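You operate a simulated robot arm through the tools that you are given. There is no shell and no other tool.

Carry out the task below with a simulated robot arm. There is one attempt and no reset: what you move stays moved.

Task
Move the vee blocks to holes 52 and 54 and lay shaft 537 in them.
Fine: the shaft that lies there now goes on the mat.

Only the result counts: the job must be done as asked and must still hold three seconds after the hand-in. Knocking over, shifting, dropping, spilling or breaking anything else fails it.

Robot
A 7-joint arm with a two-finger parallel gripper, fixed in place. Base frame: the origin is on the floor under the middle of its stand, x ahead of it, y to its left, z up; the work surface is at about z = 0.71. Lengths are in m, angles in degrees, forces in N, time in s.
It reaches about 1.479 m from its shoulder. Its first joint turns from -166.0 to 166.0 degrees. Payload 4.4 kg.
The tool frame sits at the grasp point between the pads (the TCP): z along the fingers, y along the line on which they close. The tips reach 0.023 m beyond it. The gripper opens to 0.094 m. The fingers are 0.038 m wide and 0.01 m thick; the gripper's body (0.054 by 0.096 m) begins 0.039 m behind the TCP.
Orientation is that of the tool frame in the base frame, as a unit quaternion [x, y, z, w]. With the fingers straight down and closing along the base's y, the tool's x points along the base's -x, its y along +y and its z along -z.

Tools
- The arm moves only by the tool play_rows. Its argument "commands" is a list that holds one entry, the list of rows, each a list of 7 numbers: the turn, a rotation vector about the base's x, y, z in degrees, then the shift along the base's x, y, z in m, then the finger opening in m, from 0 to 0.094. In form: [[[wx, wy, wz, dx, dy, dz, fingers], ...]]. A call has 1 to 20 rows; each row shifts and turns the commanded pose from where the row before left it. Rows are played at 5 a second. More than 0.05 m and 8.6 degrees between two rows, or a gripper value outside its range, and nothing of the call is played. A pose out of reach is approached as far as the arm can. The call stops where the force on the tool passes 90 N (or 10 N more than at its start, if that is more) or the arm is blocked; 0.2 s more then pass. Each finger travels about 0.072 m/s and halts on what it meets, pressing with about 22 N; the grip force reading is that of the motor and also rises with nothing between the fingers. The clock runs only during rows and for 0.2 s after the last one: add rows that do not move to give the fingers time. The reply holds the time, the measured pose of the TCP, the force on the tool along the base axes, the opening and the grip force, in the units named above and with some noise, with the torque about the TCP (base axes, N m) and any sound that the robot's microphone picked up.
- Cameras (640 x 400 px; columns grow to the right, rows downward): "scene" is fixed at [0.0479, -0.5002, 1.2889]; the picture's right is [0.79, -0.61, 0.00], its down [-0.19, -0.24, -0.95] and it looks along [0.58, 0.75, -0.31] (base axes); focal length 330 px, centre (320, 200). "wrist" rides on the gripper at [0.086, 0.016, -0.074] in the tool frame; the picture's right is [-0.18, 0.98, 0.00], its down [-0.58, -0.11, -0.81] and it looks along [-0.79, -0.15, 0.59] (tool axes); focal length 243 px, centre (320, 200). There is no depth. A picture from a camera that has moved, and an enlarged one, comes with that camera's place and axes in the base frame and with its lens.
- get_image(camera): a new picture of that camera. No time passes.
- enlarge(camera, box): a new picture of the part [left, top, right, bottom] of that camera's present view, enlarged. No time passes.
- finish_job(): hands the job in; it is judged then, once.

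Nothing tells you positions but the pictures and the camera data. Unless the task says otherwise, let go and move clear before handing in.

The tools are called after "Call:" as a command line: name --argument value ..., lists and objects as JSON in quotes. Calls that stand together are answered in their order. play_rows: Moves the arm, as the interface text tells. Its arguments: {"type":"object","properties":{"commands":{"type":"array","items":{"type":"array","items":{"type":"array","items":{"type":"number"}}}}},"required":["commands"]} The other tools are called the same way: get_image (camera) takes a picture; enlarge (camera, box) takes an enlarged picture of a part of a camera's view; finish_job () hands the job in.

At the start:

```text
time: 0.0
tool_pos: [0.5382, 0.3943, 1.0414]
orientation: [0.0, 1.0, 0.0, 0.0]
force: [-0.1, -0.5, 0.3]
wrist_torque: [-0.02, 0.02, -0.02]
opening: 0.0942
grasp_force: 0.0
```

scene: 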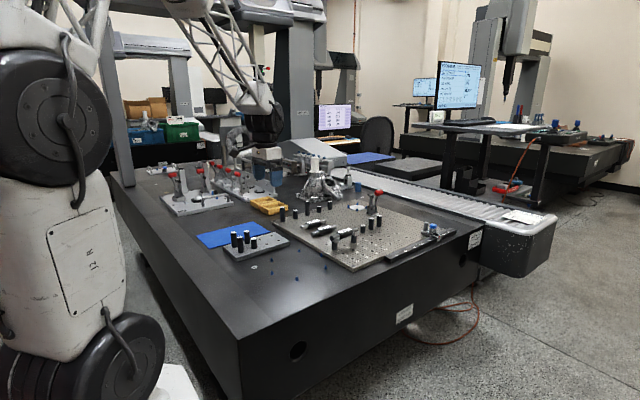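
wrist: 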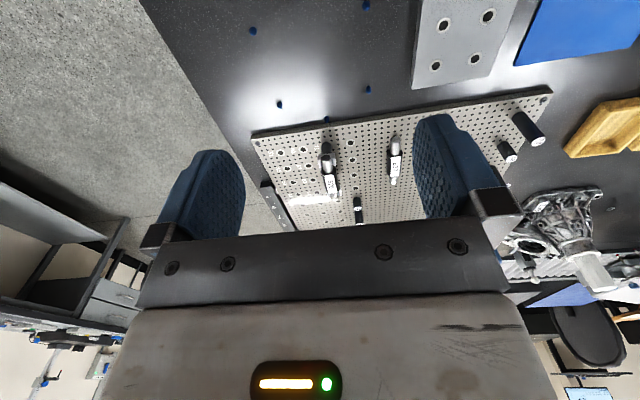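

I see a granite table with a perforated fixture plate, shafts on vee blocks, a blue mat and pegs. I'll enlarge the views to find the details.

Call:
enlarge --camera "scene" --box '[270, 170, 430, 270]'

Call:
enlarge --camera "scene" --box '[150, 150, 310, 250]'

Call:
enlarge --camera "wrist" --box '[240, 80, 440, 240]'

Call:
enlarge --camera "scene" --box '[330, 180, 490, 280]'

```text
4.00 times, centred on (350, 220) of scene
camera zoom: at [0.0479, -0.5002, 1.2889], right [0.79, -0.61, 0.0], down [-0.19, -0.24, -0.95], along [0.58, 0.75, -0.31], focal length 1322 px, centre (200, 120)
```

zoom: 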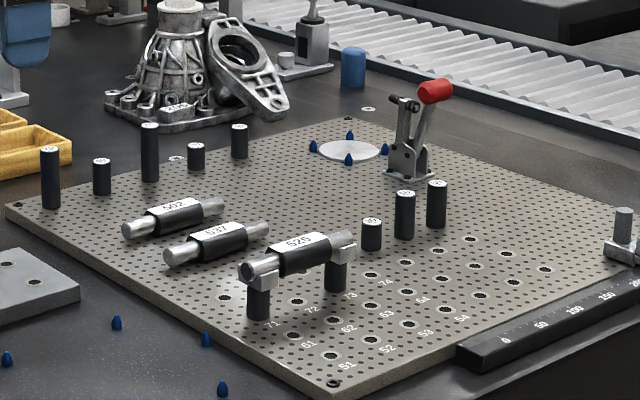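

```text
4.00 times, centred on (230, 200) of scene
camera zoom: at [0.0479, -0.5002, 1.2889], right [0.79, -0.61, 0.0], down [-0.19, -0.24, -0.95], along [0.58, 0.75, -0.31], focal length 1322 px, centre (680, 200)
```

zoom: 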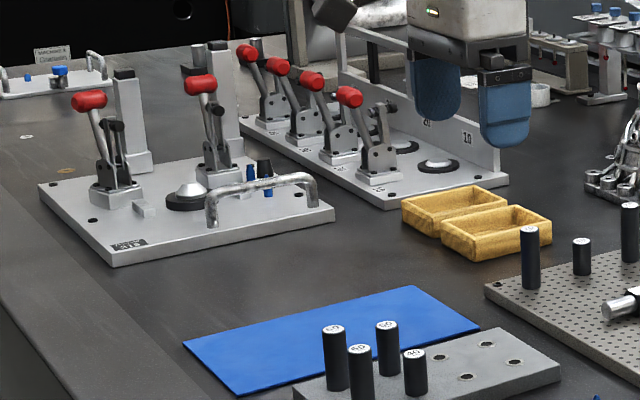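

```text
2.50 times, centred on (340, 160) of wrist
camera zoom: at [0.4519, 0.4093, 1.1164], right [0.18, 0.98, 0.0], down [0.58, -0.11, 0.81], along [0.79, -0.15, -0.59], focal length 606 px, centre (270, 300)
```

zoom: 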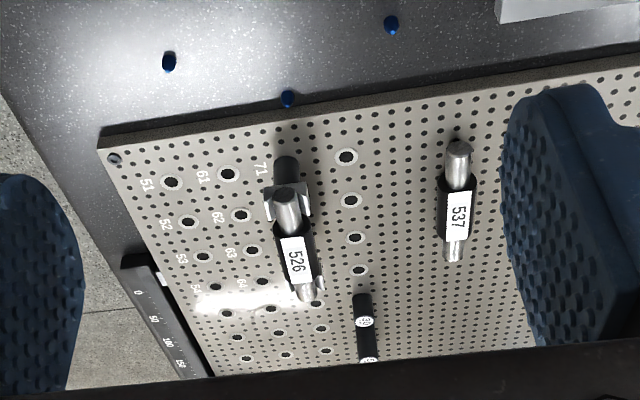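

```text
4.00 times, centred on (410, 230) of scene
camera zoom: at [0.0479, -0.5002, 1.2889], right [0.79, -0.61, 0.0], down [-0.19, -0.24, -0.95], along [0.58, 0.75, -0.31], focal length 1322 px, centre (-40, 80)
```

zoom: 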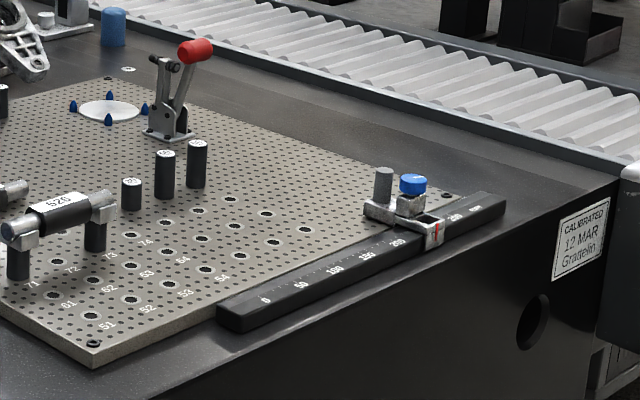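

The shafts lie along x. Vee posts stand at 71 and 73 carrying 526, and 537 and 502 lie on the plate. I'll bring the wrist camera nearer for a closer look at the holes and vee blocks.

Call:
play_rows --commands '[[[0, 0, 0, 0.02, -0.03, -0.03, 0.094], [0, 0, 0, 0.02, -0.03, -0.03, 0.094], [0, 0, 0, 0.02, -0.03, -0.03, 0.094], [0, 0, 0, 0, 0, 0, 0.094]]]'

Call:
get_image --camera "wrist"

Call:
enlarge --camera "wrist" --box '[240, 60, 440, 200]'

```text
time: 1.0
tool_pos: [0.6005, 0.3034, 0.9494]
orientation: [0.001, 1.0, 0.0, -0.001]
force: [0.6, -0.7, -0.6]
wrist_torque: [-0.01, 0.01, 0.01]
opening: 0.094
grasp_force: 0.1
```

```text
taken
camera wrist: at [0.5127, 0.3186, 1.0248], right [0.18, 0.98, 0.0], down [0.58, -0.11, 0.81], along [0.79, -0.15, -0.59], focal length 243 px, centre (320, 200)
```

wrist: 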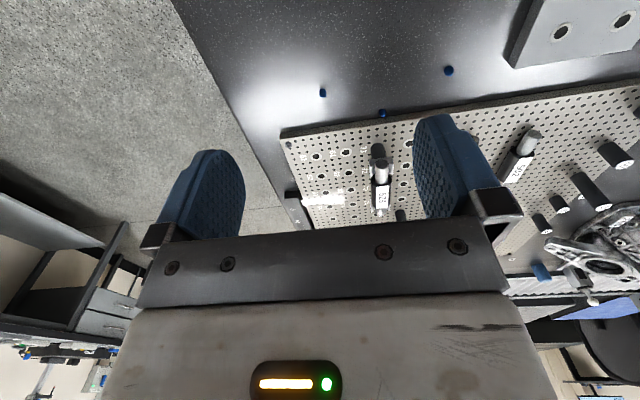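

```text
2.86 times, centred on (340, 130) of wrist
camera zoom: at [0.5127, 0.3186, 1.0248], right [0.18, 0.98, 0.0], down [0.58, -0.11, 0.81], along [0.79, -0.15, -0.59], focal length 693 px, centre (263, 400)
```

zoom: 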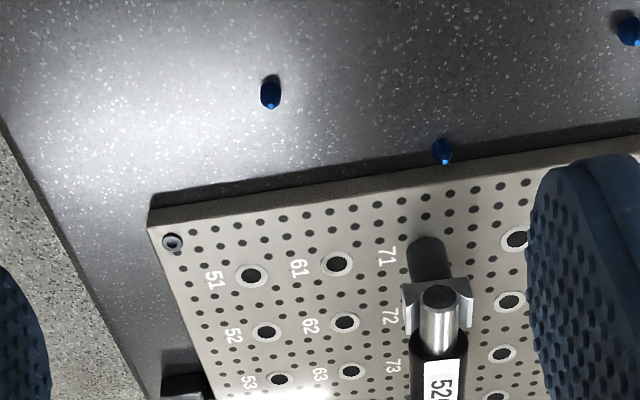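

The labels sit on the -y side of each hole, and the vee posts are at 71 and 73. I'll enlarge the vee blocks and the rest of the plate next.

Call:
enlarge --camera "wrist" --box '[280, 120, 420, 230]'

Call:
enlarge --camera "scene" --box '[325, 215, 375, 255]'

Call:
enlarge --camera "scene" --box '[340, 210, 420, 270]'

Call:
enlarge --camera "scene" --box '[295, 210, 345, 250]'

```text
3.64 times, centred on (350, 175) of wrist
camera zoom: at [0.5127, 0.3186, 1.0248], right [0.18, 0.98, 0.0], down [0.58, -0.11, 0.81], along [0.79, -0.15, -0.59], focal length 882 px, centre (211, 291)
```

zoom: 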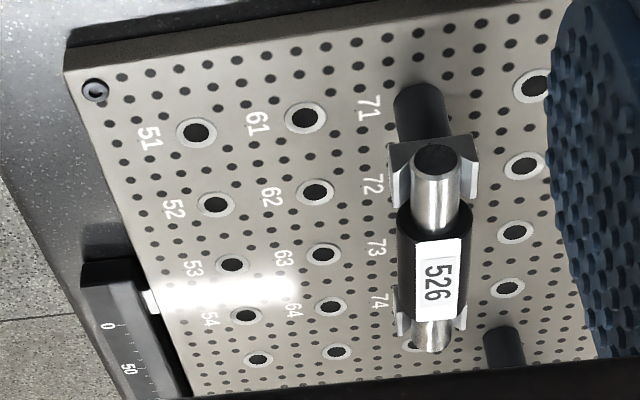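

```text
10.00 times, centred on (350, 235) of scene
camera zoom: at [0.0479, -0.5002, 1.2889], right [0.79, -0.61, 0.0], down [-0.19, -0.24, -0.95], along [0.58, 0.75, -0.31], focal length 3305 px, centre (20, -150)
```

zoom: 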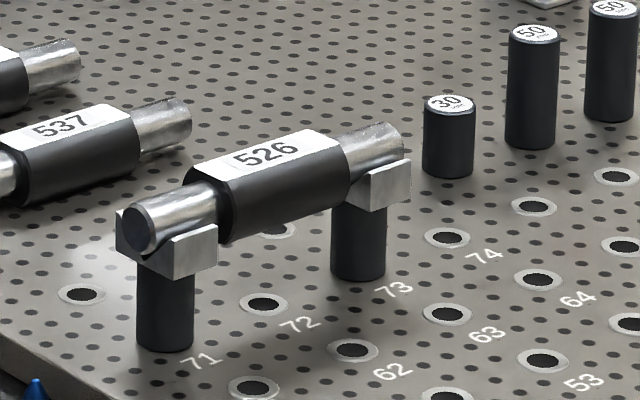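

```text
6.67 times, centred on (380, 240) of scene
camera zoom: at [0.0479, -0.5002, 1.2889], right [0.79, -0.61, 0.0], down [-0.19, -0.24, -0.95], along [0.58, 0.75, -0.31], focal length 2203 px, centre (-80, -67)
```

zoom: 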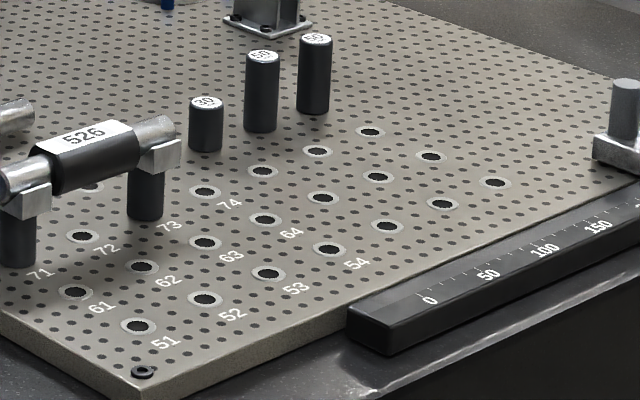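

```text
10.00 times, centred on (320, 230) of scene
camera zoom: at [0.0479, -0.5002, 1.2889], right [0.79, -0.61, 0.0], down [-0.19, -0.24, -0.95], along [0.58, 0.75, -0.31], focal length 3305 px, centre (320, -100)
```

zoom: 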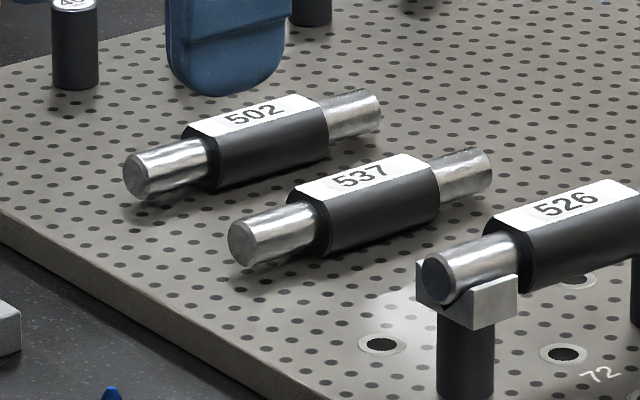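

The vee blocks are short posts in large ringed holes on a 50 mm pitch. I put 71 at about (0.79, 0.36), so 52 is about (0.84, 0.26) and 54 about (0.94, 0.26). Next I'll hover above shaft 526 and refine this.

Call:
play_rows --commands '[[[0, 0, 0, 0.04, 0.01, -0.01, 0.094], [0, 0, 0, 0.04, 0.01, -0.01, 0.094], [0, 0, 0, 0.04, 0.01, -0.01, 0.094], [0, 0, 0, 0.04, 0.01, -0.01, 0.094], [0, 0, 0, 0.04, 0.01, -0.01, 0.094], [0, 0, 0, 0.04, 0.006, -0.001, 0.094], [0, 0, 0, 0, 0, 0, 0.094]]]'

Call:
get_image --camera "wrist"

Call:
get_image --camera "scene"

Call:
enlarge --camera "scene" --box '[300, 190, 380, 250]'

```text
time: 2.6
tool_pos: [0.8371, 0.3584, 0.899]
orientation: [0.0, 1.0, 0.0, 0.0]
force: [0.1, 0.3, -0.6]
wrist_torque: [-0.02, -0.02, 0.02]
opening: 0.094
grasp_force: 0.0
```

```text
taken
camera wrist: at [0.7511, 0.3743, 0.9744], right [0.18, 0.98, 0.0], down [0.58, -0.11, 0.81], along [0.79, -0.15, -0.59], focal length 243 px, centre (320, 200)
```

wrist: 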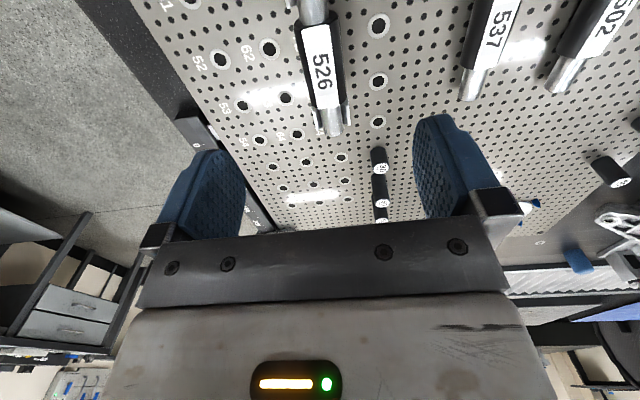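

```text
taken
```

scene: 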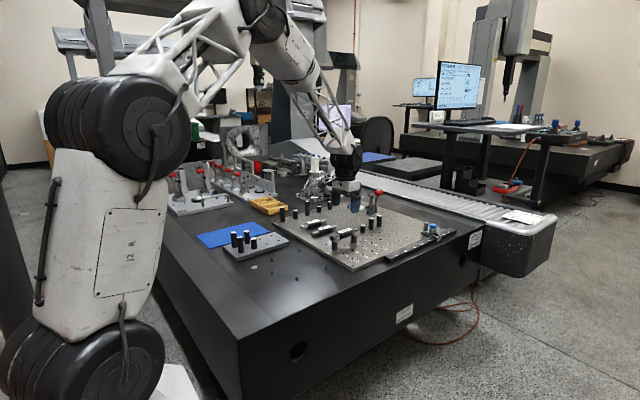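

```text
6.67 times, centred on (340, 220) of scene
camera zoom: at [0.0479, -0.5002, 1.2889], right [0.79, -0.61, 0.0], down [-0.19, -0.24, -0.95], along [0.58, 0.75, -0.31], focal length 2203 px, centre (187, 67)
```

zoom: 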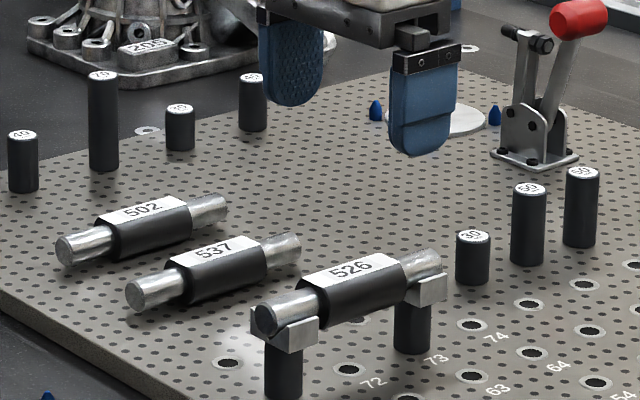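

I'm hovering over 526. I'll enlarge the wrist view to triangulate the shafts and holes.

Call:
enlarge --camera "wrist" --box '[160, 0, 360, 140]'

Call:
enlarge --camera "wrist" --box '[360, 0, 640, 180]'

```text
2.86 times, centred on (260, 70) of wrist
camera zoom: at [0.7511, 0.3743, 0.9744], right [0.18, 0.98, 0.0], down [0.58, -0.11, 0.81], along [0.79, -0.15, -0.59], focal length 693 px, centre (491, 571)
```

zoom: 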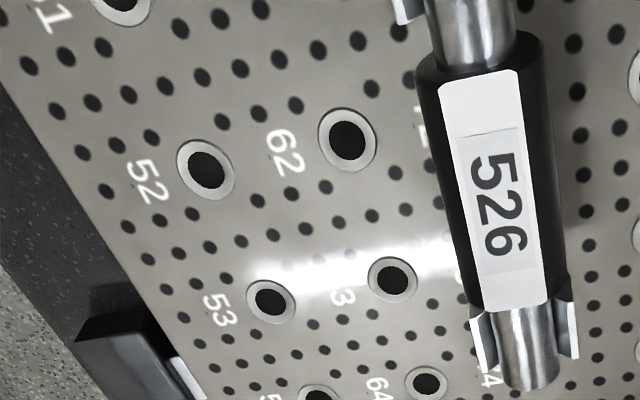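

```text
2.22 times, centred on (500, 90) of wrist
camera zoom: at [0.7511, 0.3743, 0.9744], right [0.18, 0.98, 0.0], down [0.58, -0.11, 0.81], along [0.79, -0.15, -0.59], focal length 539 px, centre (-80, 444)
```

zoom: 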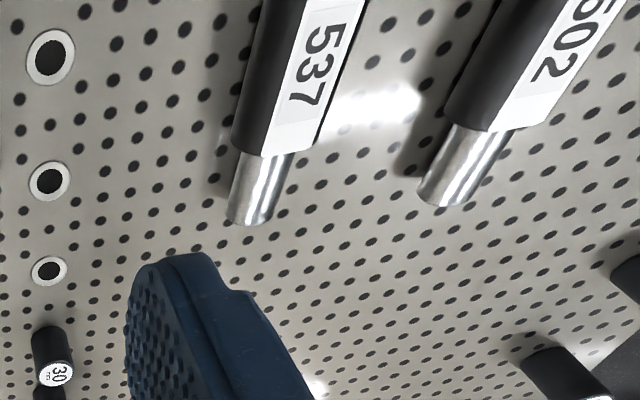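

Triangulated positions: plate top z ≈ 0.727, hole 52 ≈ (0.8405, 0.260), hole 54 ≈ (0.9407, 0.260), and the 526 collar centred at about (0.841, 0.360). I'll go down partway over 526 and check alignment.

Call:
play_rows --commands '[[[0, 0, 0, 0.004, 0.001, -0.03, 0.094], [0, 0, 0, 0, 0, -0.04, 0.094], [0, 0, 0, 0, 0, -0.03, 0.094], [0, 0, 0, 0, 0, 0, 0.094], [0, 0, 0, 0, 0, 0, 0.094]]]'

Call:
get_image --camera "wrist"

Call:
enlarge --camera "scene" --box '[300, 190, 380, 250]'

```text
time: 3.8
tool_pos: [0.8422, 0.3643, 0.8004]
orientation: [0.0, 1.0, 0.0, 0.001]
force: [-0.3, -0.2, 1.1]
wrist_torque: [0.0, 0.01, 0.01]
opening: 0.0941
grasp_force: 0.1
```

```text
taken
camera wrist: at [0.7556, 0.3792, 0.8751], right [0.18, 0.98, 0.0], down [0.58, -0.11, 0.81], along [0.79, -0.15, -0.59], focal length 243 px, centre (320, 200)
```

wrist: 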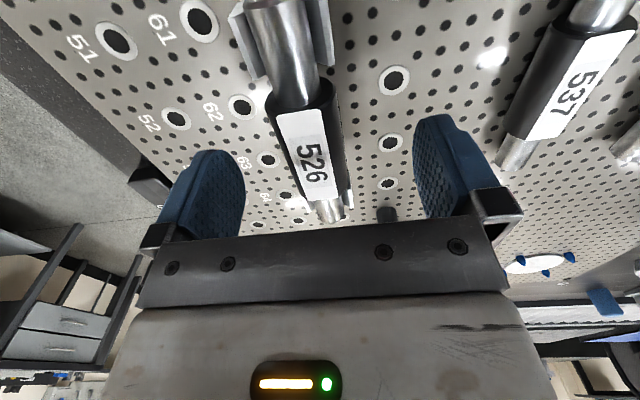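

```text
6.67 times, centred on (340, 220) of scene
camera zoom: at [0.0479, -0.5002, 1.2889], right [0.79, -0.61, 0.0], down [-0.19, -0.24, -0.95], along [0.58, 0.75, -0.31], focal length 2203 px, centre (187, 67)
```

zoom: 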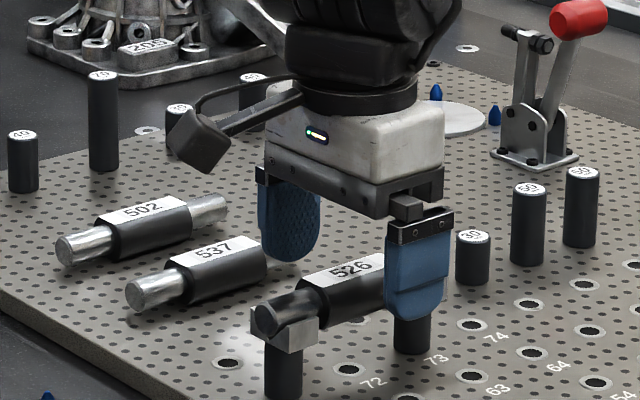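

The pose readout shifted in y more than I commanded. I'll hold still, read it again, and enlarge for alignment.

Call:
play_rows --commands '[[[0, 0, 0, 0, 0, 0, 0.094], [0, 0, 0, 0, 0, 0, 0.094]]]'

Call:
enlarge --camera "wrist" --box '[220, 0, 420, 240]'

```text
time: 4.4
tool_pos: [0.8417, 0.3618, 0.8009]
orientation: [0.0, 1.0, -0.001, 0.0]
force: [-0.5, 0.3, -0.4]
wrist_torque: [0.01, -0.01, -0.01]
opening: 0.0942
grasp_force: 0.2
```

```text
1.67 times, centred on (320, 120) of wrist
camera zoom: at [0.7556, 0.3792, 0.8752], right [0.18, 0.98, 0.0], down [0.58, -0.11, 0.81], along [0.79, -0.15, -0.59], focal length 404 px, centre (320, 333)
```

zoom: 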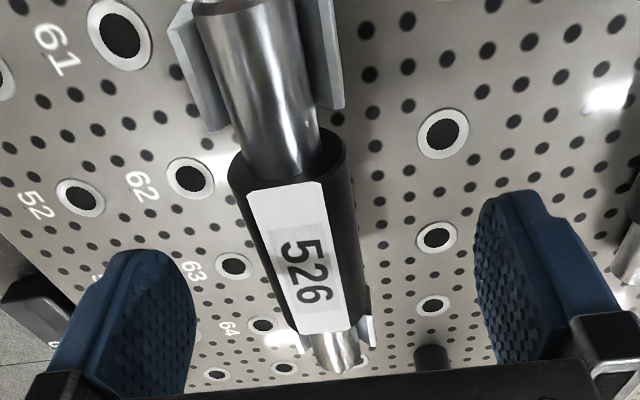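

The pose has settled with the TCP at about (0.8416, 0.3632, 0.801), and the shaft is at y ≈ 0.360. I'll shift -3 mm in y and go down to the shaft axis.

Call:
play_rows --commands '[[[0, 0, 0, 0, -0.003, 0, 0.094], [0, 0, 0, 0, 0, -0.013, 0.08], [0, 0, 0, 0, 0, -0.013, 0.07], [0, 0, 0, 0, 0, 0, 0.06], [0, 0, 0, 0, 0, 0, 0.06]]]'

Call:
get_image --camera "wrist"

Call:
enlarge --camera "scene" --box '[310, 200, 370, 245]'

```text
time: 5.6
tool_pos: [0.8444, 0.3584, 0.7744]
orientation: [0.0, 1.0, 0.0, 0.0]
force: [0.1, -0.4, 0.5]
wrist_torque: [0.01, 0.01, -0.01]
opening: 0.0597
grasp_force: 0.1
```

```text
taken
camera wrist: at [0.7567, 0.3748, 0.8496], right [0.18, 0.98, 0.0], down [0.58, -0.11, 0.81], along [0.79, -0.15, -0.59], focal length 243 px, centre (320, 200)
```

wrist: 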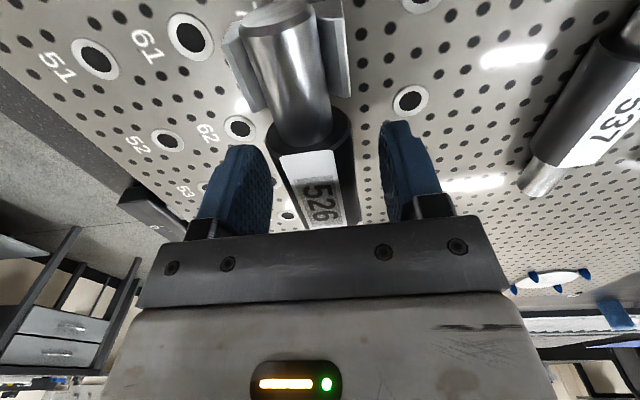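

```text
8.89 times, centred on (340, 222) of scene
camera zoom: at [0.0479, -0.5002, 1.2889], right [0.79, -0.61, 0.0], down [-0.19, -0.24, -0.95], along [0.58, 0.75, -0.31], focal length 2938 px, centre (142, 0)
```

zoom: 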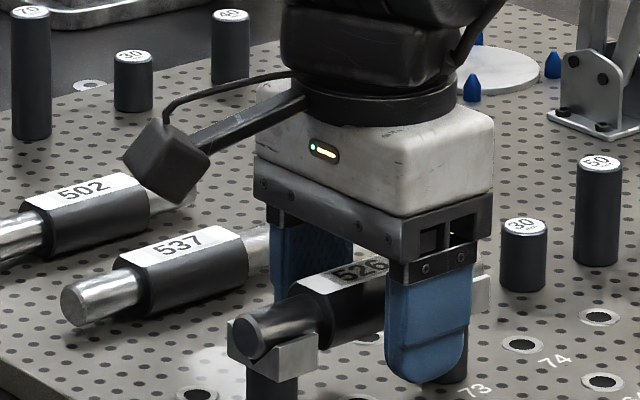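

The TCP is centred on the collar to within about 1 mm, so I'll close the fingers and watch the forces.

Call:
play_rows --commands '[[[0, 0, 0, 0, 0, 0, 0.045], [0, 0, 0, 0, 0, 0, 0.03], [0, 0, 0, 0, 0, 0, 0.02], [0, 0, 0, 0, 0, 0, 0.01], [0, 0, 0, 0, 0, 0, 0.01]]]'

Call:
get_image --camera "wrist"

```text
time: 6.8
tool_pos: [0.8429, 0.3598, 0.7745]
orientation: [0.0, 1.0, 0.0, 0.0]
force: [0.5, 0.3, 1.0]
wrist_torque: [-0.01, -0.09, 0.05]
opening: 0.0311
grasp_force: 22.6
```

```text
taken
camera wrist: at [0.7567, 0.3748, 0.8497], right [0.18, 0.98, 0.0], down [0.58, -0.11, 0.81], along [0.79, -0.15, -0.59], focal length 243 px, centre (320, 200)
```

wrist: 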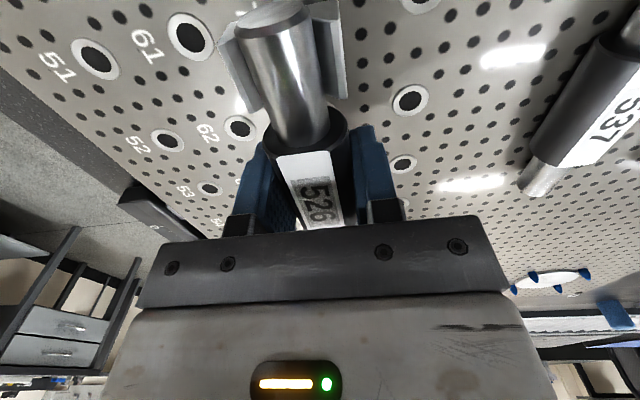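

I've gripped the 526 collar at 31 mm and 22 N. I'll lift slowly and check that the vees stay put.

Call:
play_rows --commands '[[[0, 0, 0, 0, 0, 0.005, 0.01], [0, 0, 0, 0, 0, 0.01, 0.01], [0, 0, 0, 0, 0, 0.015, 0.01], [0, 0, 0, 0, 0, 0.03, 0.01], [0, 0, 0, 0, 0, 0, 0.01]]]'

Call:
get_image --camera "wrist"

Call:
enlarge --camera "scene" --box '[300, 190, 380, 250]'

```text
time: 8.0
tool_pos: [0.8429, 0.3567, 0.8347]
orientation: [-0.001, 1.0, 0.0, 0.0]
force: [0.1, 0.0, -4.3]
wrist_torque: [0.02, -0.03, 0.01]
opening: 0.0312
grasp_force: 22.4
```

```text
taken
camera wrist: at [0.7564, 0.373, 0.9092], right [0.18, 0.98, 0.0], down [0.58, -0.11, 0.81], along [0.79, -0.15, -0.59], focal length 243 px, centre (320, 200)
```

wrist: 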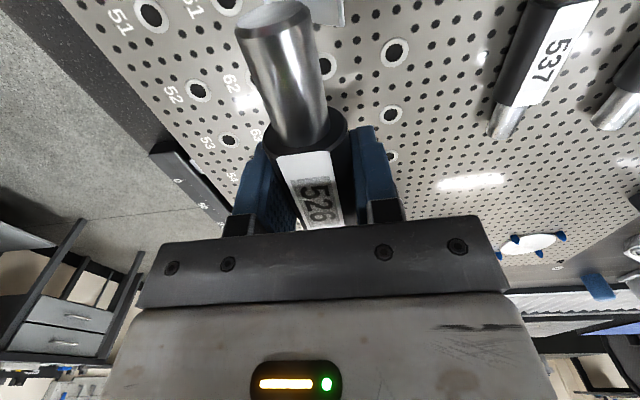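

```text
6.67 times, centred on (340, 220) of scene
camera zoom: at [0.0479, -0.5002, 1.2889], right [0.79, -0.61, 0.0], down [-0.19, -0.24, -0.95], along [0.58, 0.75, -0.31], focal length 2203 px, centre (187, 67)
```

zoom: 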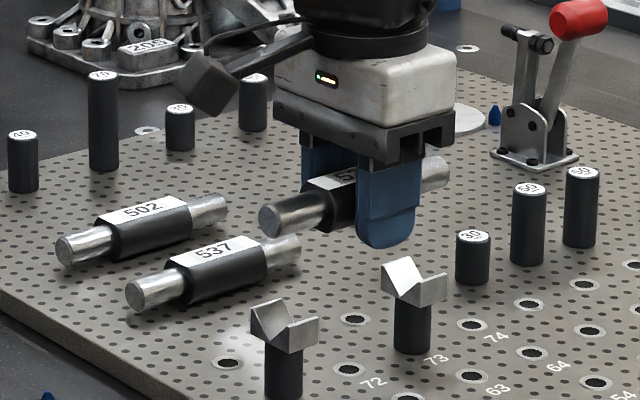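

526 is in hand (about 4.3 N) and both vees stayed in place. I'll raise it and carry it over to the blue mat.

Call:
play_rows --commands '[[[0, 0, 0, 0, 0, 0.04, 0.01], [0, 0, 0, 0, 0, 0.04, 0.01], [0, 0, 0, 0, 0, 0.04, 0.01], [0, 0, 0, -0.02, 0.03, 0, 0.01], [0, 0, 0, -0.025, 0.035, 0, 0.01], [0, 0, 0, -0.025, 0.035, 0, 0.01], [0, 0, 0, -0.025, 0.035, 0, 0.01], [0, 0, 0, -0.025, 0.035, 0, 0.01], [0, 0, 0, -0.025, 0.035, 0, 0.01], [0, 0, 0, -0.025, 0.035, 0, 0.01], [0, 0, 0, -0.025, 0.035, 0, 0.01], [0, 0, 0, -0.025, 0.035, 0, 0.01], [0, 0, 0, -0.025, 0.035, 0, 0.01], [0, 0, 0, -0.025, 0.035, 0, 0.01], [0, 0, 0, -0.02, 0.02, 0, 0.01], [0, 0, 0, 0, 0, 0, 0.01], [0, 0, 0, 0, 0, 0, 0.01]]]'

Call:
get_image --camera "wrist"

Call:
get_image --camera "scene"

Call:
enlarge --camera "scene" --box '[180, 170, 300, 260]'

```text
time: 11.6
tool_pos: [0.5512, 0.7597, 0.9533]
orientation: [0.0, 1.0, 0.0, 0.0]
force: [-0.4, -0.3, -5.1]
wrist_torque: [0.01, -0.02, 0.01]
opening: 0.031
grasp_force: 22.4
```

```text
taken
camera wrist: at [0.4647, 0.7751, 1.0279], right [0.18, 0.98, 0.0], down [0.58, -0.11, 0.81], along [0.79, -0.15, -0.59], focal length 243 px, centre (320, 200)
```

wrist: 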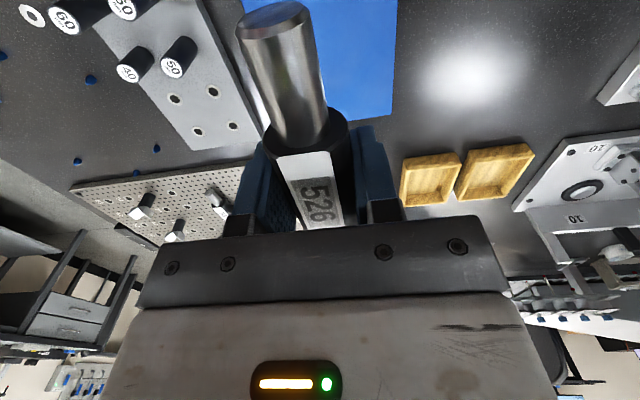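

```text
taken
```

scene: 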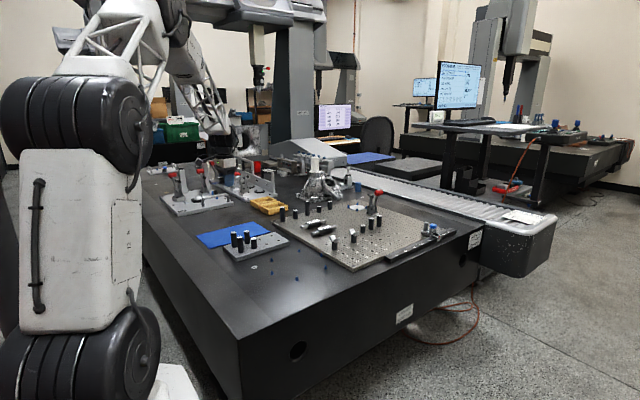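

```text
4.44 times, centred on (240, 215) of scene
camera zoom: at [0.0479, -0.5002, 1.2889], right [0.79, -0.61, 0.0], down [-0.19, -0.24, -0.95], along [0.58, 0.75, -0.31], focal length 1469 px, centre (676, 133)
```

zoom: 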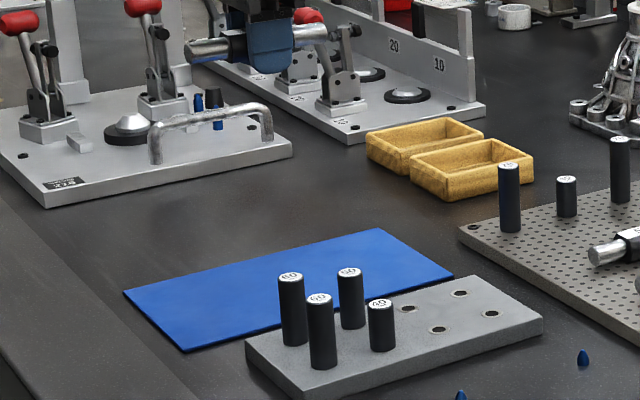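

The fingertips reach 23 mm past the TCP but the collar radius is only about 15.5 mm, so with this grip the tips would hit the mat before the shaft does. I'll take 526 back to the vees, set it down and regrip it about 10 mm higher, so it can then be laid down without a drop.

Call:
play_rows --commands '[[[0, 0, 0, 0.02, -0.02, 0, 0.01], [0, 0, 0, 0.025, -0.035, 0, 0.01], [0, 0, 0, 0.025, -0.035, 0, 0.01], [0, 0, 0, 0.025, -0.035, 0, 0.01], [0, 0, 0, 0.025, -0.035, 0, 0.01], [0, 0, 0, 0.025, -0.035, 0, 0.01], [0, 0, 0, 0.025, -0.035, 0, 0.01], [0, 0, 0, 0.025, -0.035, 0, 0.01], [0, 0, 0, 0.025, -0.035, 0, 0.01], [0, 0, 0, 0.025, -0.035, 0, 0.01], [0, 0, 0, 0.025, -0.035, 0, 0.01], [0, 0, 0, 0.02, -0.03, 0, 0.01], [0, 0, 0, 0, 0, 0, 0.01], [0, 0, 0, 0, 0, -0.04, 0.01], [0, 0, 0, 0, 0, -0.04, 0.01], [0, 0, 0, 0, 0, -0.04, 0.01], [0, 0, 0, 0, 0, 0, 0.01], [0, 0, 0, 0, 0, 0, 0.01]]]'

Call:
get_image --camera "wrist"

Call:
enlarge --camera "scene" --box '[300, 190, 380, 250]'

```text
time: 15.4
tool_pos: [0.8425, 0.3558, 0.8339]
orientation: [0.001, 1.0, 0.0, 0.0]
force: [0.5, -0.2, -4.1]
wrist_torque: [-0.02, -0.02, 0.01]
opening: 0.031
grasp_force: 21.9
```

```text
taken
camera wrist: at [0.756, 0.3717, 0.9081], right [0.18, 0.98, 0.0], down [0.58, -0.11, 0.81], along [0.79, -0.15, -0.59], focal length 243 px, centre (320, 200)
```

wrist: 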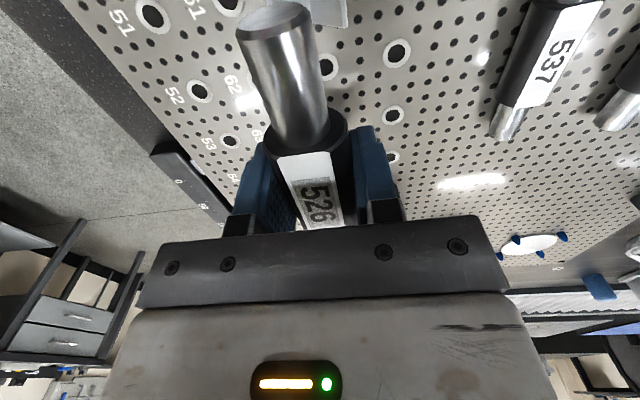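

```text
6.67 times, centred on (340, 220) of scene
camera zoom: at [0.0479, -0.5002, 1.2889], right [0.79, -0.61, 0.0], down [-0.19, -0.24, -0.95], along [0.58, 0.75, -0.31], focal length 2203 px, centre (187, 67)
```

zoom: 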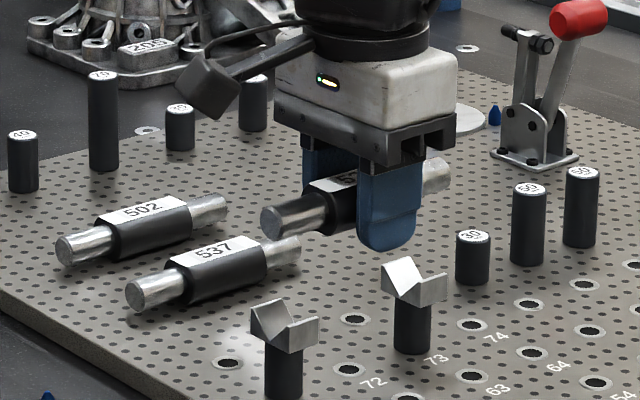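

The TCP is now at y ≈ 0.3557, about 3 mm off where I gripped the shaft. I'll correct y and lower in steps while watching the force.

Call:
play_rows --commands '[[[0, 0, 0, 0, 0.004, 0, 0.01], [0, 0, 0, 0, 0, -0.02, 0.01], [0, 0, 0, 0, 0, -0.022, 0.01], [0, 0, 0, 0, 0, 0, 0.01], [0, 0, 0, 0, 0, 0, 0.01]]]'

Call:
get_image --camera "wrist"

Call:
enlarge --camera "scene" --box '[310, 200, 370, 245]'

```text
time: 16.6
tool_pos: [0.8431, 0.3611, 0.7915]
orientation: [0.001, 1.0, 0.0, 0.0]
force: [-1.0, 0.2, -5.0]
wrist_torque: [0.03, 0.02, -0.01]
opening: 0.0312
grasp_force: 22.9
```

```text
taken
camera wrist: at [0.7567, 0.3758, 0.8665], right [0.18, 0.98, 0.0], down [0.58, -0.11, 0.81], along [0.79, -0.15, -0.59], focal length 243 px, centre (320, 200)
```

wrist: 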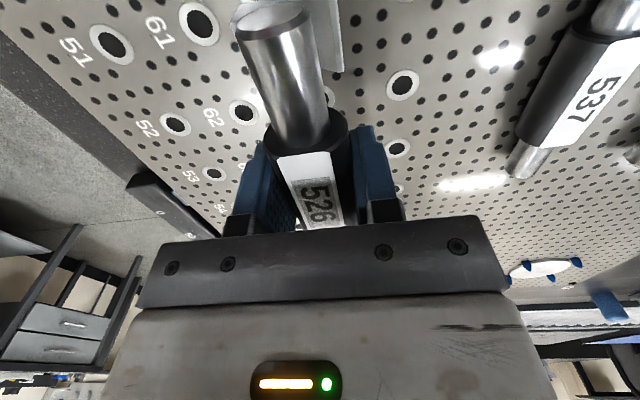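

```text
8.89 times, centred on (340, 222) of scene
camera zoom: at [0.0479, -0.5002, 1.2889], right [0.79, -0.61, 0.0], down [-0.19, -0.24, -0.95], along [0.58, 0.75, -0.31], focal length 2938 px, centre (142, 0)
```

zoom: 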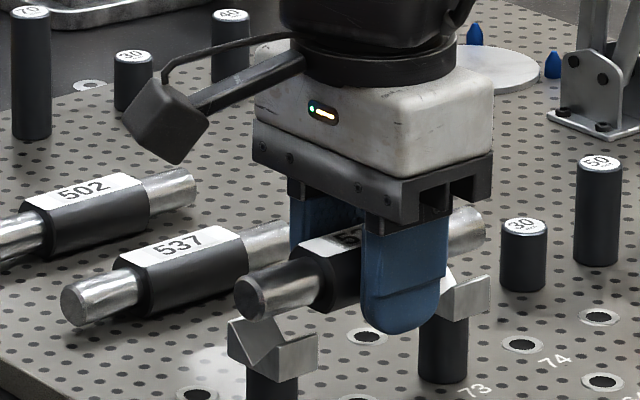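

The shaft is above the vees and aligned to about 1 mm. I'll lower it the last bit in small steps.

Call:
play_rows --commands '[[[0, 0, 0, 0, -0.001, -0.004, 0.01], [0, 0, 0, 0, 0, -0.004, 0.01], [0, 0, 0, 0, 0, -0.004, 0.01], [0, 0, 0, 0, 0, -0.003, 0.01], [0, 0, 0, 0, 0, -0.001, 0.01], [0, 0, 0, 0, 0, 0, 0.01]]]'

Call:
enlarge --camera "scene" --box '[310, 200, 370, 245]'

Call:
get_image --camera "wrist"

```text
time: 18.0
tool_pos: [0.8436, 0.3604, 0.776]
orientation: [0.0, 1.0, 0.0, 0.0]
force: [1.0, 0.4, -4.4]
wrist_torque: [-0.01, 0.02, -0.03]
opening: 0.0312
grasp_force: 22.1
```

```text
8.89 times, centred on (340, 222) of scene
camera zoom: at [0.0479, -0.5002, 1.2889], right [0.79, -0.61, 0.0], down [-0.19, -0.24, -0.95], along [0.58, 0.75, -0.31], focal length 2938 px, centre (142, 0)
```

zoom: 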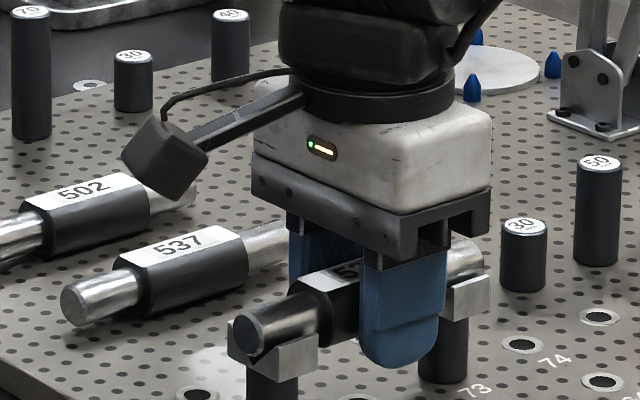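

```text
taken
camera wrist: at [0.7565, 0.3759, 0.8507], right [0.18, 0.98, 0.0], down [0.58, -0.11, 0.81], along [0.79, -0.15, -0.59], focal length 243 px, centre (320, 200)
```

wrist: 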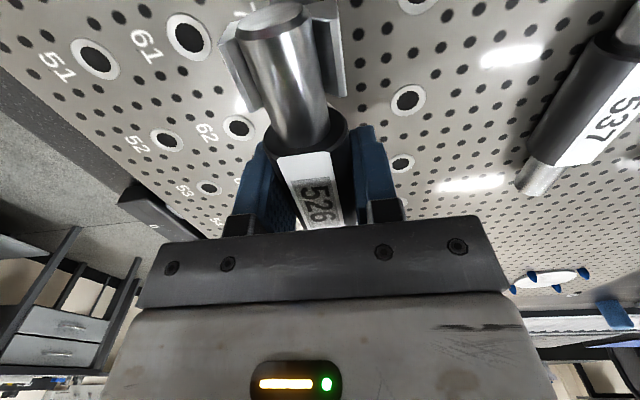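

Still carrying the full weight, about 1 mm above seating. I'll go down a touch more until the load transfers.

Call:
play_rows --commands '[[[0, 0, 0, 0, 0, -0.001, 0.01], [0, 0, 0, 0, 0, 0, 0.01]]]'

```text
time: 18.6
tool_pos: [0.8433, 0.3598, 0.7742]
orientation: [0.0, 1.0, 0.0, 0.0]
force: [-0.3, -0.3, -4.5]
wrist_torque: [-0.02, -0.03, -0.03]
opening: 0.0312
grasp_force: 21.9
```

Call:
play_rows --commands '[[[0, 0, 0, 0, 0, -0.0006, 0.01], [0, 0, 0, 0, 0, 0, 0.01]]]'

Call:
enlarge --camera "wrist" --box '[220, 0, 380, 120]'

```text
time: 19.2
tool_pos: [0.8431, 0.3599, 0.7754]
orientation: [0.0, 1.0, 0.001, 0.0]
force: [-0.8, -1.1, -1.4]
wrist_torque: [0.0, 0.09, 0.04]
opening: 0.0314
grasp_force: 22.0
```

```text
3.33 times, centred on (300, 60) of wrist
camera zoom: at [0.7567, 0.3761, 0.8496], right [0.18, 0.98, 0.0], down [0.58, -0.11, 0.81], along [0.79, -0.15, -0.59], focal length 809 px, centre (387, 667)
```

zoom: 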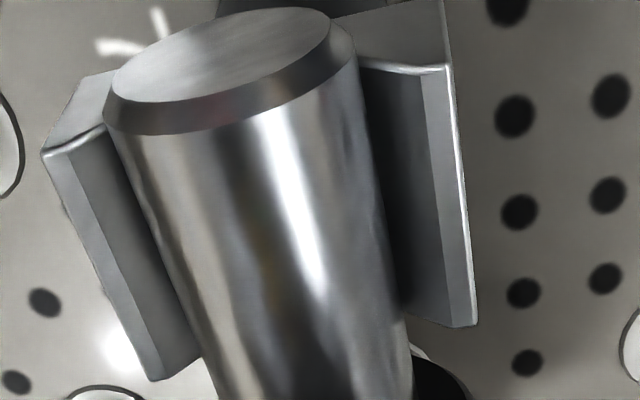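

Load has transferred and the shaft is seated. I'll open slightly, rise 10 mm, regrip and lift.

Call:
play_rows --commands '[[[0, 0, 0, 0, 0, 0, 0.036], [0, 0, 0, 0, 0, 0, 0.045], [0, 0, 0, 0, 0, 0, 0.045], [0, 0, 0, 0, -0.001, 0.01, 0.045], [0, 0, 0, 0, 0, 0, 0.045], [0, 0, 0, 0, 0, 0, 0.045]]]'

Call:
enlarge --camera "wrist" --box '[200, 0, 420, 240]'

Call:
enlarge --camera "scene" --box '[310, 200, 370, 245]'

```text
time: 20.6
tool_pos: [0.8422, 0.3595, 0.7849]
orientation: [0.0, 1.0, 0.0, 0.001]
force: [-0.4, 0.2, -0.8]
wrist_torque: [-0.02, 0.02, 0.0]
opening: 0.0449
grasp_force: 0.1
```

```text
1.67 times, centred on (310, 120) of wrist
camera zoom: at [0.7562, 0.375, 0.8598], right [0.18, 0.98, 0.0], down [0.58, -0.11, 0.81], along [0.79, -0.15, -0.59], focal length 404 px, centre (337, 333)
```

zoom: 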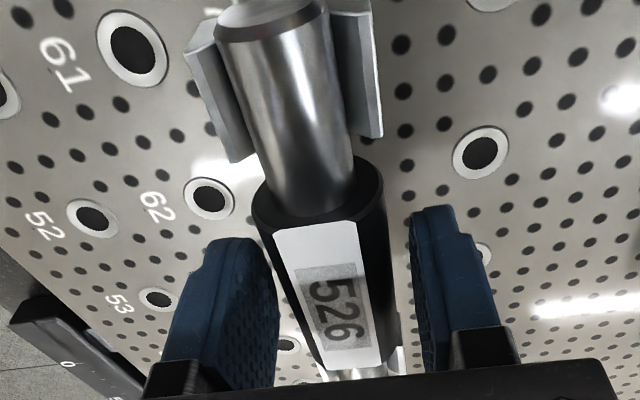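

```text
8.89 times, centred on (340, 222) of scene
camera zoom: at [0.0479, -0.5002, 1.2889], right [0.79, -0.61, 0.0], down [-0.19, -0.24, -0.95], along [0.58, 0.75, -0.31], focal length 2938 px, centre (142, 0)
```

zoom: 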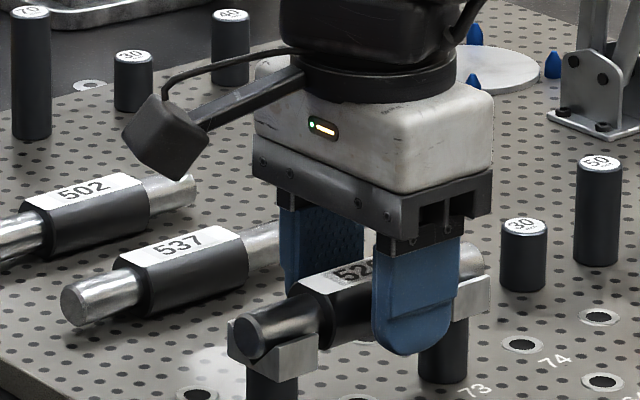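

Call:
play_rows --commands '[[[0, 0, 0, 0, 0, 0, 0.035], [0, 0, 0, 0, 0, 0, 0.025], [0, 0, 0, 0, 0, 0, 0.01], [0, 0, 0, 0, 0, 0, 0.01], [0, 0, 0, 0, 0, 0.005, 0.01], [0, 0, 0, 0, 0, 0.015, 0.01], [0, 0, 0, 0, 0, 0.04, 0.01], [0, 0, 0, 0, 0, 0, 0.01], [0, 0, 0, 0, 0, 0, 0.01]]]'

Call:
get_image --camera "wrist"

Call:
enlarge --camera "scene" --box '[310, 200, 370, 245]'

```text
time: 22.6
tool_pos: [0.8423, 0.3584, 0.8462]
orientation: [0.0, 1.0, -0.001, 0.0]
force: [0.6, -0.2, -4.9]
wrist_torque: [-0.01, -0.03, 0.0]
opening: 0.0311
grasp_force: 21.7
```

```text
taken
camera wrist: at [0.7561, 0.3736, 0.9209], right [0.18, 0.98, 0.0], down [0.58, -0.11, 0.81], along [0.79, -0.15, -0.59], focal length 243 px, centre (320, 200)
```

wrist: 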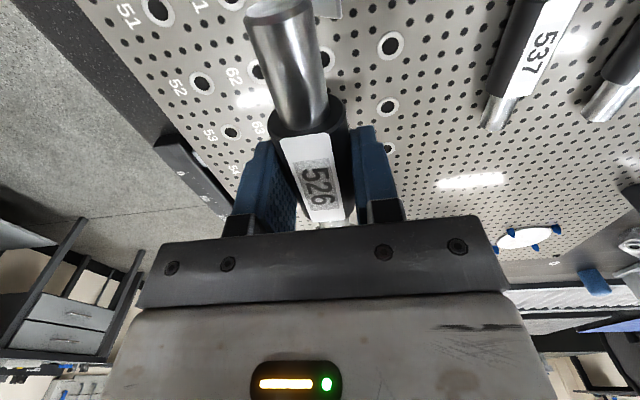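

```text
8.89 times, centred on (340, 222) of scene
camera zoom: at [0.0479, -0.5002, 1.2889], right [0.79, -0.61, 0.0], down [-0.19, -0.24, -0.95], along [0.58, 0.75, -0.31], focal length 2938 px, centre (142, 0)
```

zoom: 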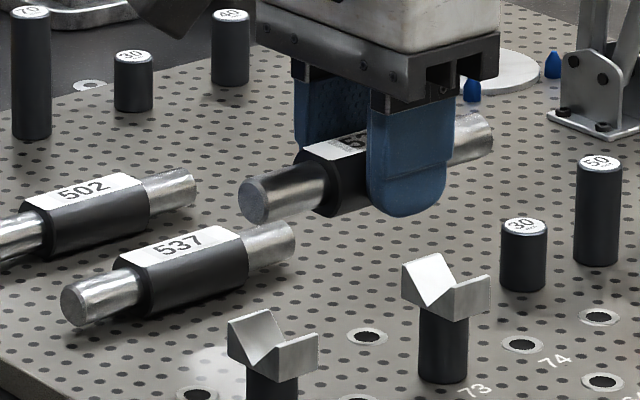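

Regrip done with the shaft lower in the fingers, and the vees are undisturbed. I'll carry it to the mat again.

Call:
play_rows --commands '[[[0, 0, 0, 0, 0, 0.05, 0.01], [0, 0, 0, 0, 0, 0.05, 0.01], [0, 0, 0, -0.02, 0.03, 0, 0.01], [0, 0, 0, -0.025, 0.035, 0, 0.01], [0, 0, 0, -0.025, 0.035, 0, 0.01], [0, 0, 0, -0.025, 0.035, 0, 0.01], [0, 0, 0, -0.025, 0.035, 0, 0.01], [0, 0, 0, -0.025, 0.035, 0, 0.01], [0, 0, 0, -0.025, 0.035, 0, 0.01], [0, 0, 0, -0.025, 0.035, 0, 0.01], [0, 0, 0, -0.025, 0.035, 0, 0.01], [0, 0, 0, -0.025, 0.035, 0, 0.01], [0, 0, 0, -0.025, 0.035, 0, 0.01], [0, 0, 0, -0.015, 0.02, 0, 0.01], [0, 0, 0, 0, 0, 0, 0.01], [0, 0, 0, 0, 0, -0.05, 0.01], [0, 0, 0, 0, 0, -0.05, 0.01], [0, 0, 0, 0, 0, -0.04, 0.01], [0, 0, 0, 0, 0, 0, 0.01], [0, 0, 0, 0, 0, 0, 0.01]]]'

Call:
get_image --camera "wrist"

Call:
enlarge --camera "scene" --box '[180, 170, 300, 260]'

```text
time: 26.8
tool_pos: [0.5562, 0.7567, 0.8048]
orientation: [0.0, 1.0, 0.0, 0.0]
force: [0.4, 0.7, -5.0]
wrist_torque: [-0.01, 0.0, 0.0]
opening: 0.0315
grasp_force: 22.1
```

```text
taken
camera wrist: at [0.4696, 0.7723, 0.8795], right [0.18, 0.98, 0.0], down [0.58, -0.11, 0.81], along [0.79, -0.15, -0.59], focal length 243 px, centre (320, 200)
```

wrist: 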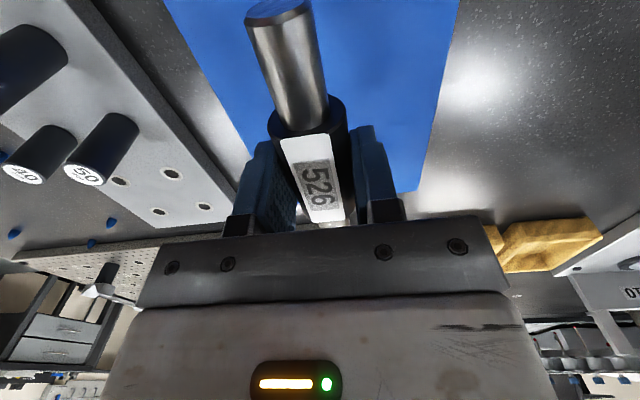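

```text
4.44 times, centred on (240, 215) of scene
camera zoom: at [0.0479, -0.5002, 1.2889], right [0.79, -0.61, 0.0], down [-0.19, -0.24, -0.95], along [0.58, 0.75, -0.31], focal length 1469 px, centre (676, 133)
```

zoom: 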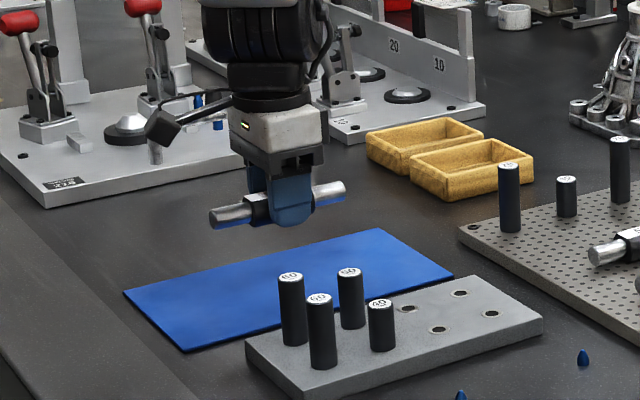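

The shaft is over the middle of the mat (mat y ≈ 0.68–0.84). I'll lower it, using small steps near contact.

Call:
play_rows --commands '[[[0, 0, 0, 0, 0.002, -0.025, 0.01], [0, 0, 0, 0, 0, -0.025, 0.01], [0, 0, 0, 0, 0, -0.006, 0.01], [0, 0, 0, 0, 0, 0, 0.01], [0, 0, 0, 0, 0, 0, 0.01]]]'

Call:
get_image --camera "wrist"

Call:
enlarge --camera "scene" --box '[205, 195, 285, 255]'

```text
time: 28.0
tool_pos: [0.5571, 0.7622, 0.7481]
orientation: [0.0, 1.0, 0.0, 0.001]
force: [0.4, -0.4, -5.6]
wrist_torque: [0.01, -0.01, 0.03]
opening: 0.0314
grasp_force: 22.3
```

```text
taken
camera wrist: at [0.4699, 0.7767, 0.823], right [0.18, 0.98, 0.0], down [0.58, -0.11, 0.81], along [0.79, -0.15, -0.59], focal length 243 px, centre (320, 200)
```

wrist: 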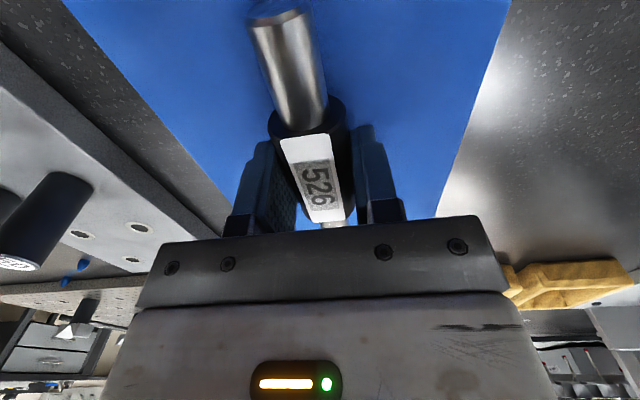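

```text
6.67 times, centred on (245, 225) of scene
camera zoom: at [0.0479, -0.5002, 1.2889], right [0.79, -0.61, 0.0], down [-0.19, -0.24, -0.95], along [0.58, 0.75, -0.31], focal length 2203 px, centre (820, 33)
```

zoom: 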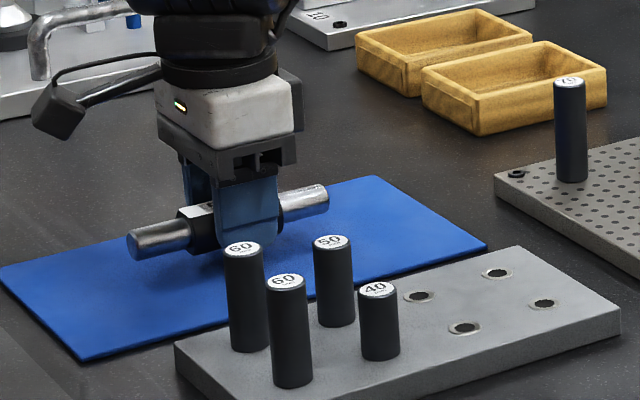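

Call:
play_rows --commands '[[[0, 0, 0, 0, 0, -0.002, 0.01], [0, 0, 0, 0, 0, -0.002, 0.01], [0, 0, 0, 0, 0, 0, 0.01]]]'

Call:
enlarge --camera "scene" --box '[215, 205, 265, 240]'

```text
time: 28.8
tool_pos: [0.5566, 0.7606, 0.7442]
orientation: [0.0, 1.0, 0.001, -0.001]
force: [-0.5, -0.2, -4.9]
wrist_torque: [0.01, 0.01, 0.0]
opening: 0.0314
grasp_force: 22.1
```

```text
11.43 times, centred on (240, 222) of scene
camera zoom: at [0.0479, -0.5002, 1.2889], right [0.79, -0.61, 0.0], down [-0.19, -0.24, -0.95], along [0.58, 0.75, -0.31], focal length 3777 px, centre (1234, -57)
```

zoom: 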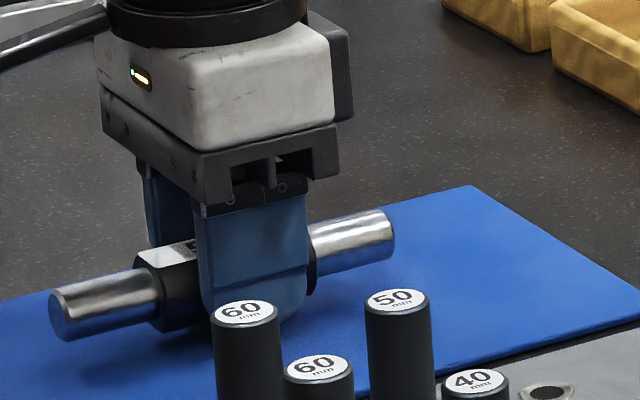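

Call:
play_rows --commands '[[[0, 0, 0, 0, 0, -0.001, 0.01], [0, 0, 0, 0, 0, -0.001, 0.01], [0, 0, 0, 0, 0, 0, 0.01]]]'

```text
time: 29.6
tool_pos: [0.5574, 0.7622, 0.744]
orientation: [0.0, 1.0, 0.0, 0.0]
force: [-0.5, -0.2, -5.2]
wrist_torque: [0.03, 0.01, 0.01]
opening: 0.0311
grasp_force: 22.1
```

Call:
play_rows --commands '[[[0, 0, 0, 0, 0, -0.001, 0.01], [0, 0, 0, 0, 0, 0, 0.01]]]'

Call:
enlarge --camera "wrist" --box '[220, 0, 420, 240]'

```text
time: 30.2
tool_pos: [0.5568, 0.7621, 0.7416]
orientation: [0.0, 1.0, 0.0, 0.0]
force: [-0.3, 0.3, -4.7]
wrist_torque: [-0.02, 0.0, -0.01]
opening: 0.0314
grasp_force: 21.8
```

```text
1.67 times, centred on (320, 120) of wrist
camera zoom: at [0.4703, 0.7775, 0.8166], right [0.18, 0.98, 0.0], down [0.58, -0.11, 0.81], along [0.79, -0.15, -0.59], focal length 404 px, centre (320, 333)
```

zoom: 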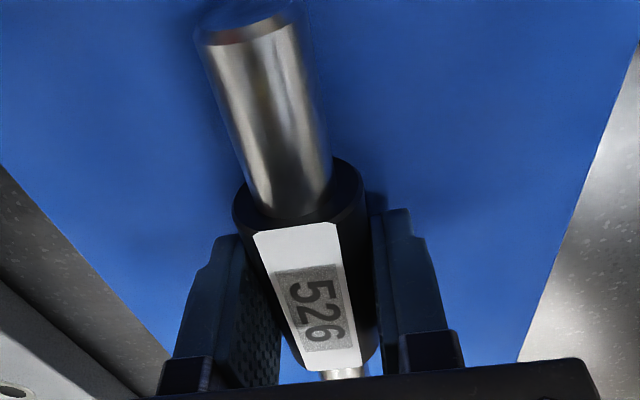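

Call:
play_rows --commands '[[[0, 0, 0, 0, 0, -0.001, 0.01], [0, 0, 0, 0, 0, 0, 0.01]]]'

```text
time: 30.8
tool_pos: [0.5566, 0.761, 0.7406]
orientation: [0.0, 1.0, 0.0, 0.0]
force: [0.1, 0.0, -5.2]
wrist_torque: [0.04, -0.02, -0.01]
opening: 0.0314
grasp_force: 22.0
```

Call:
play_rows --commands '[[[0, 0, 0, 0, 0, -0.001, 0.01], [0, 0, 0, 0, 0, 0, 0.01]]]'

```text
time: 31.4
tool_pos: [0.5582, 0.7629, 0.7389]
orientation: [0.0, 1.0, 0.0, 0.0]
force: [0.4, -0.1, -4.3]
wrist_torque: [0.02, -0.02, -0.02]
opening: 0.0314
grasp_force: 22.1
```

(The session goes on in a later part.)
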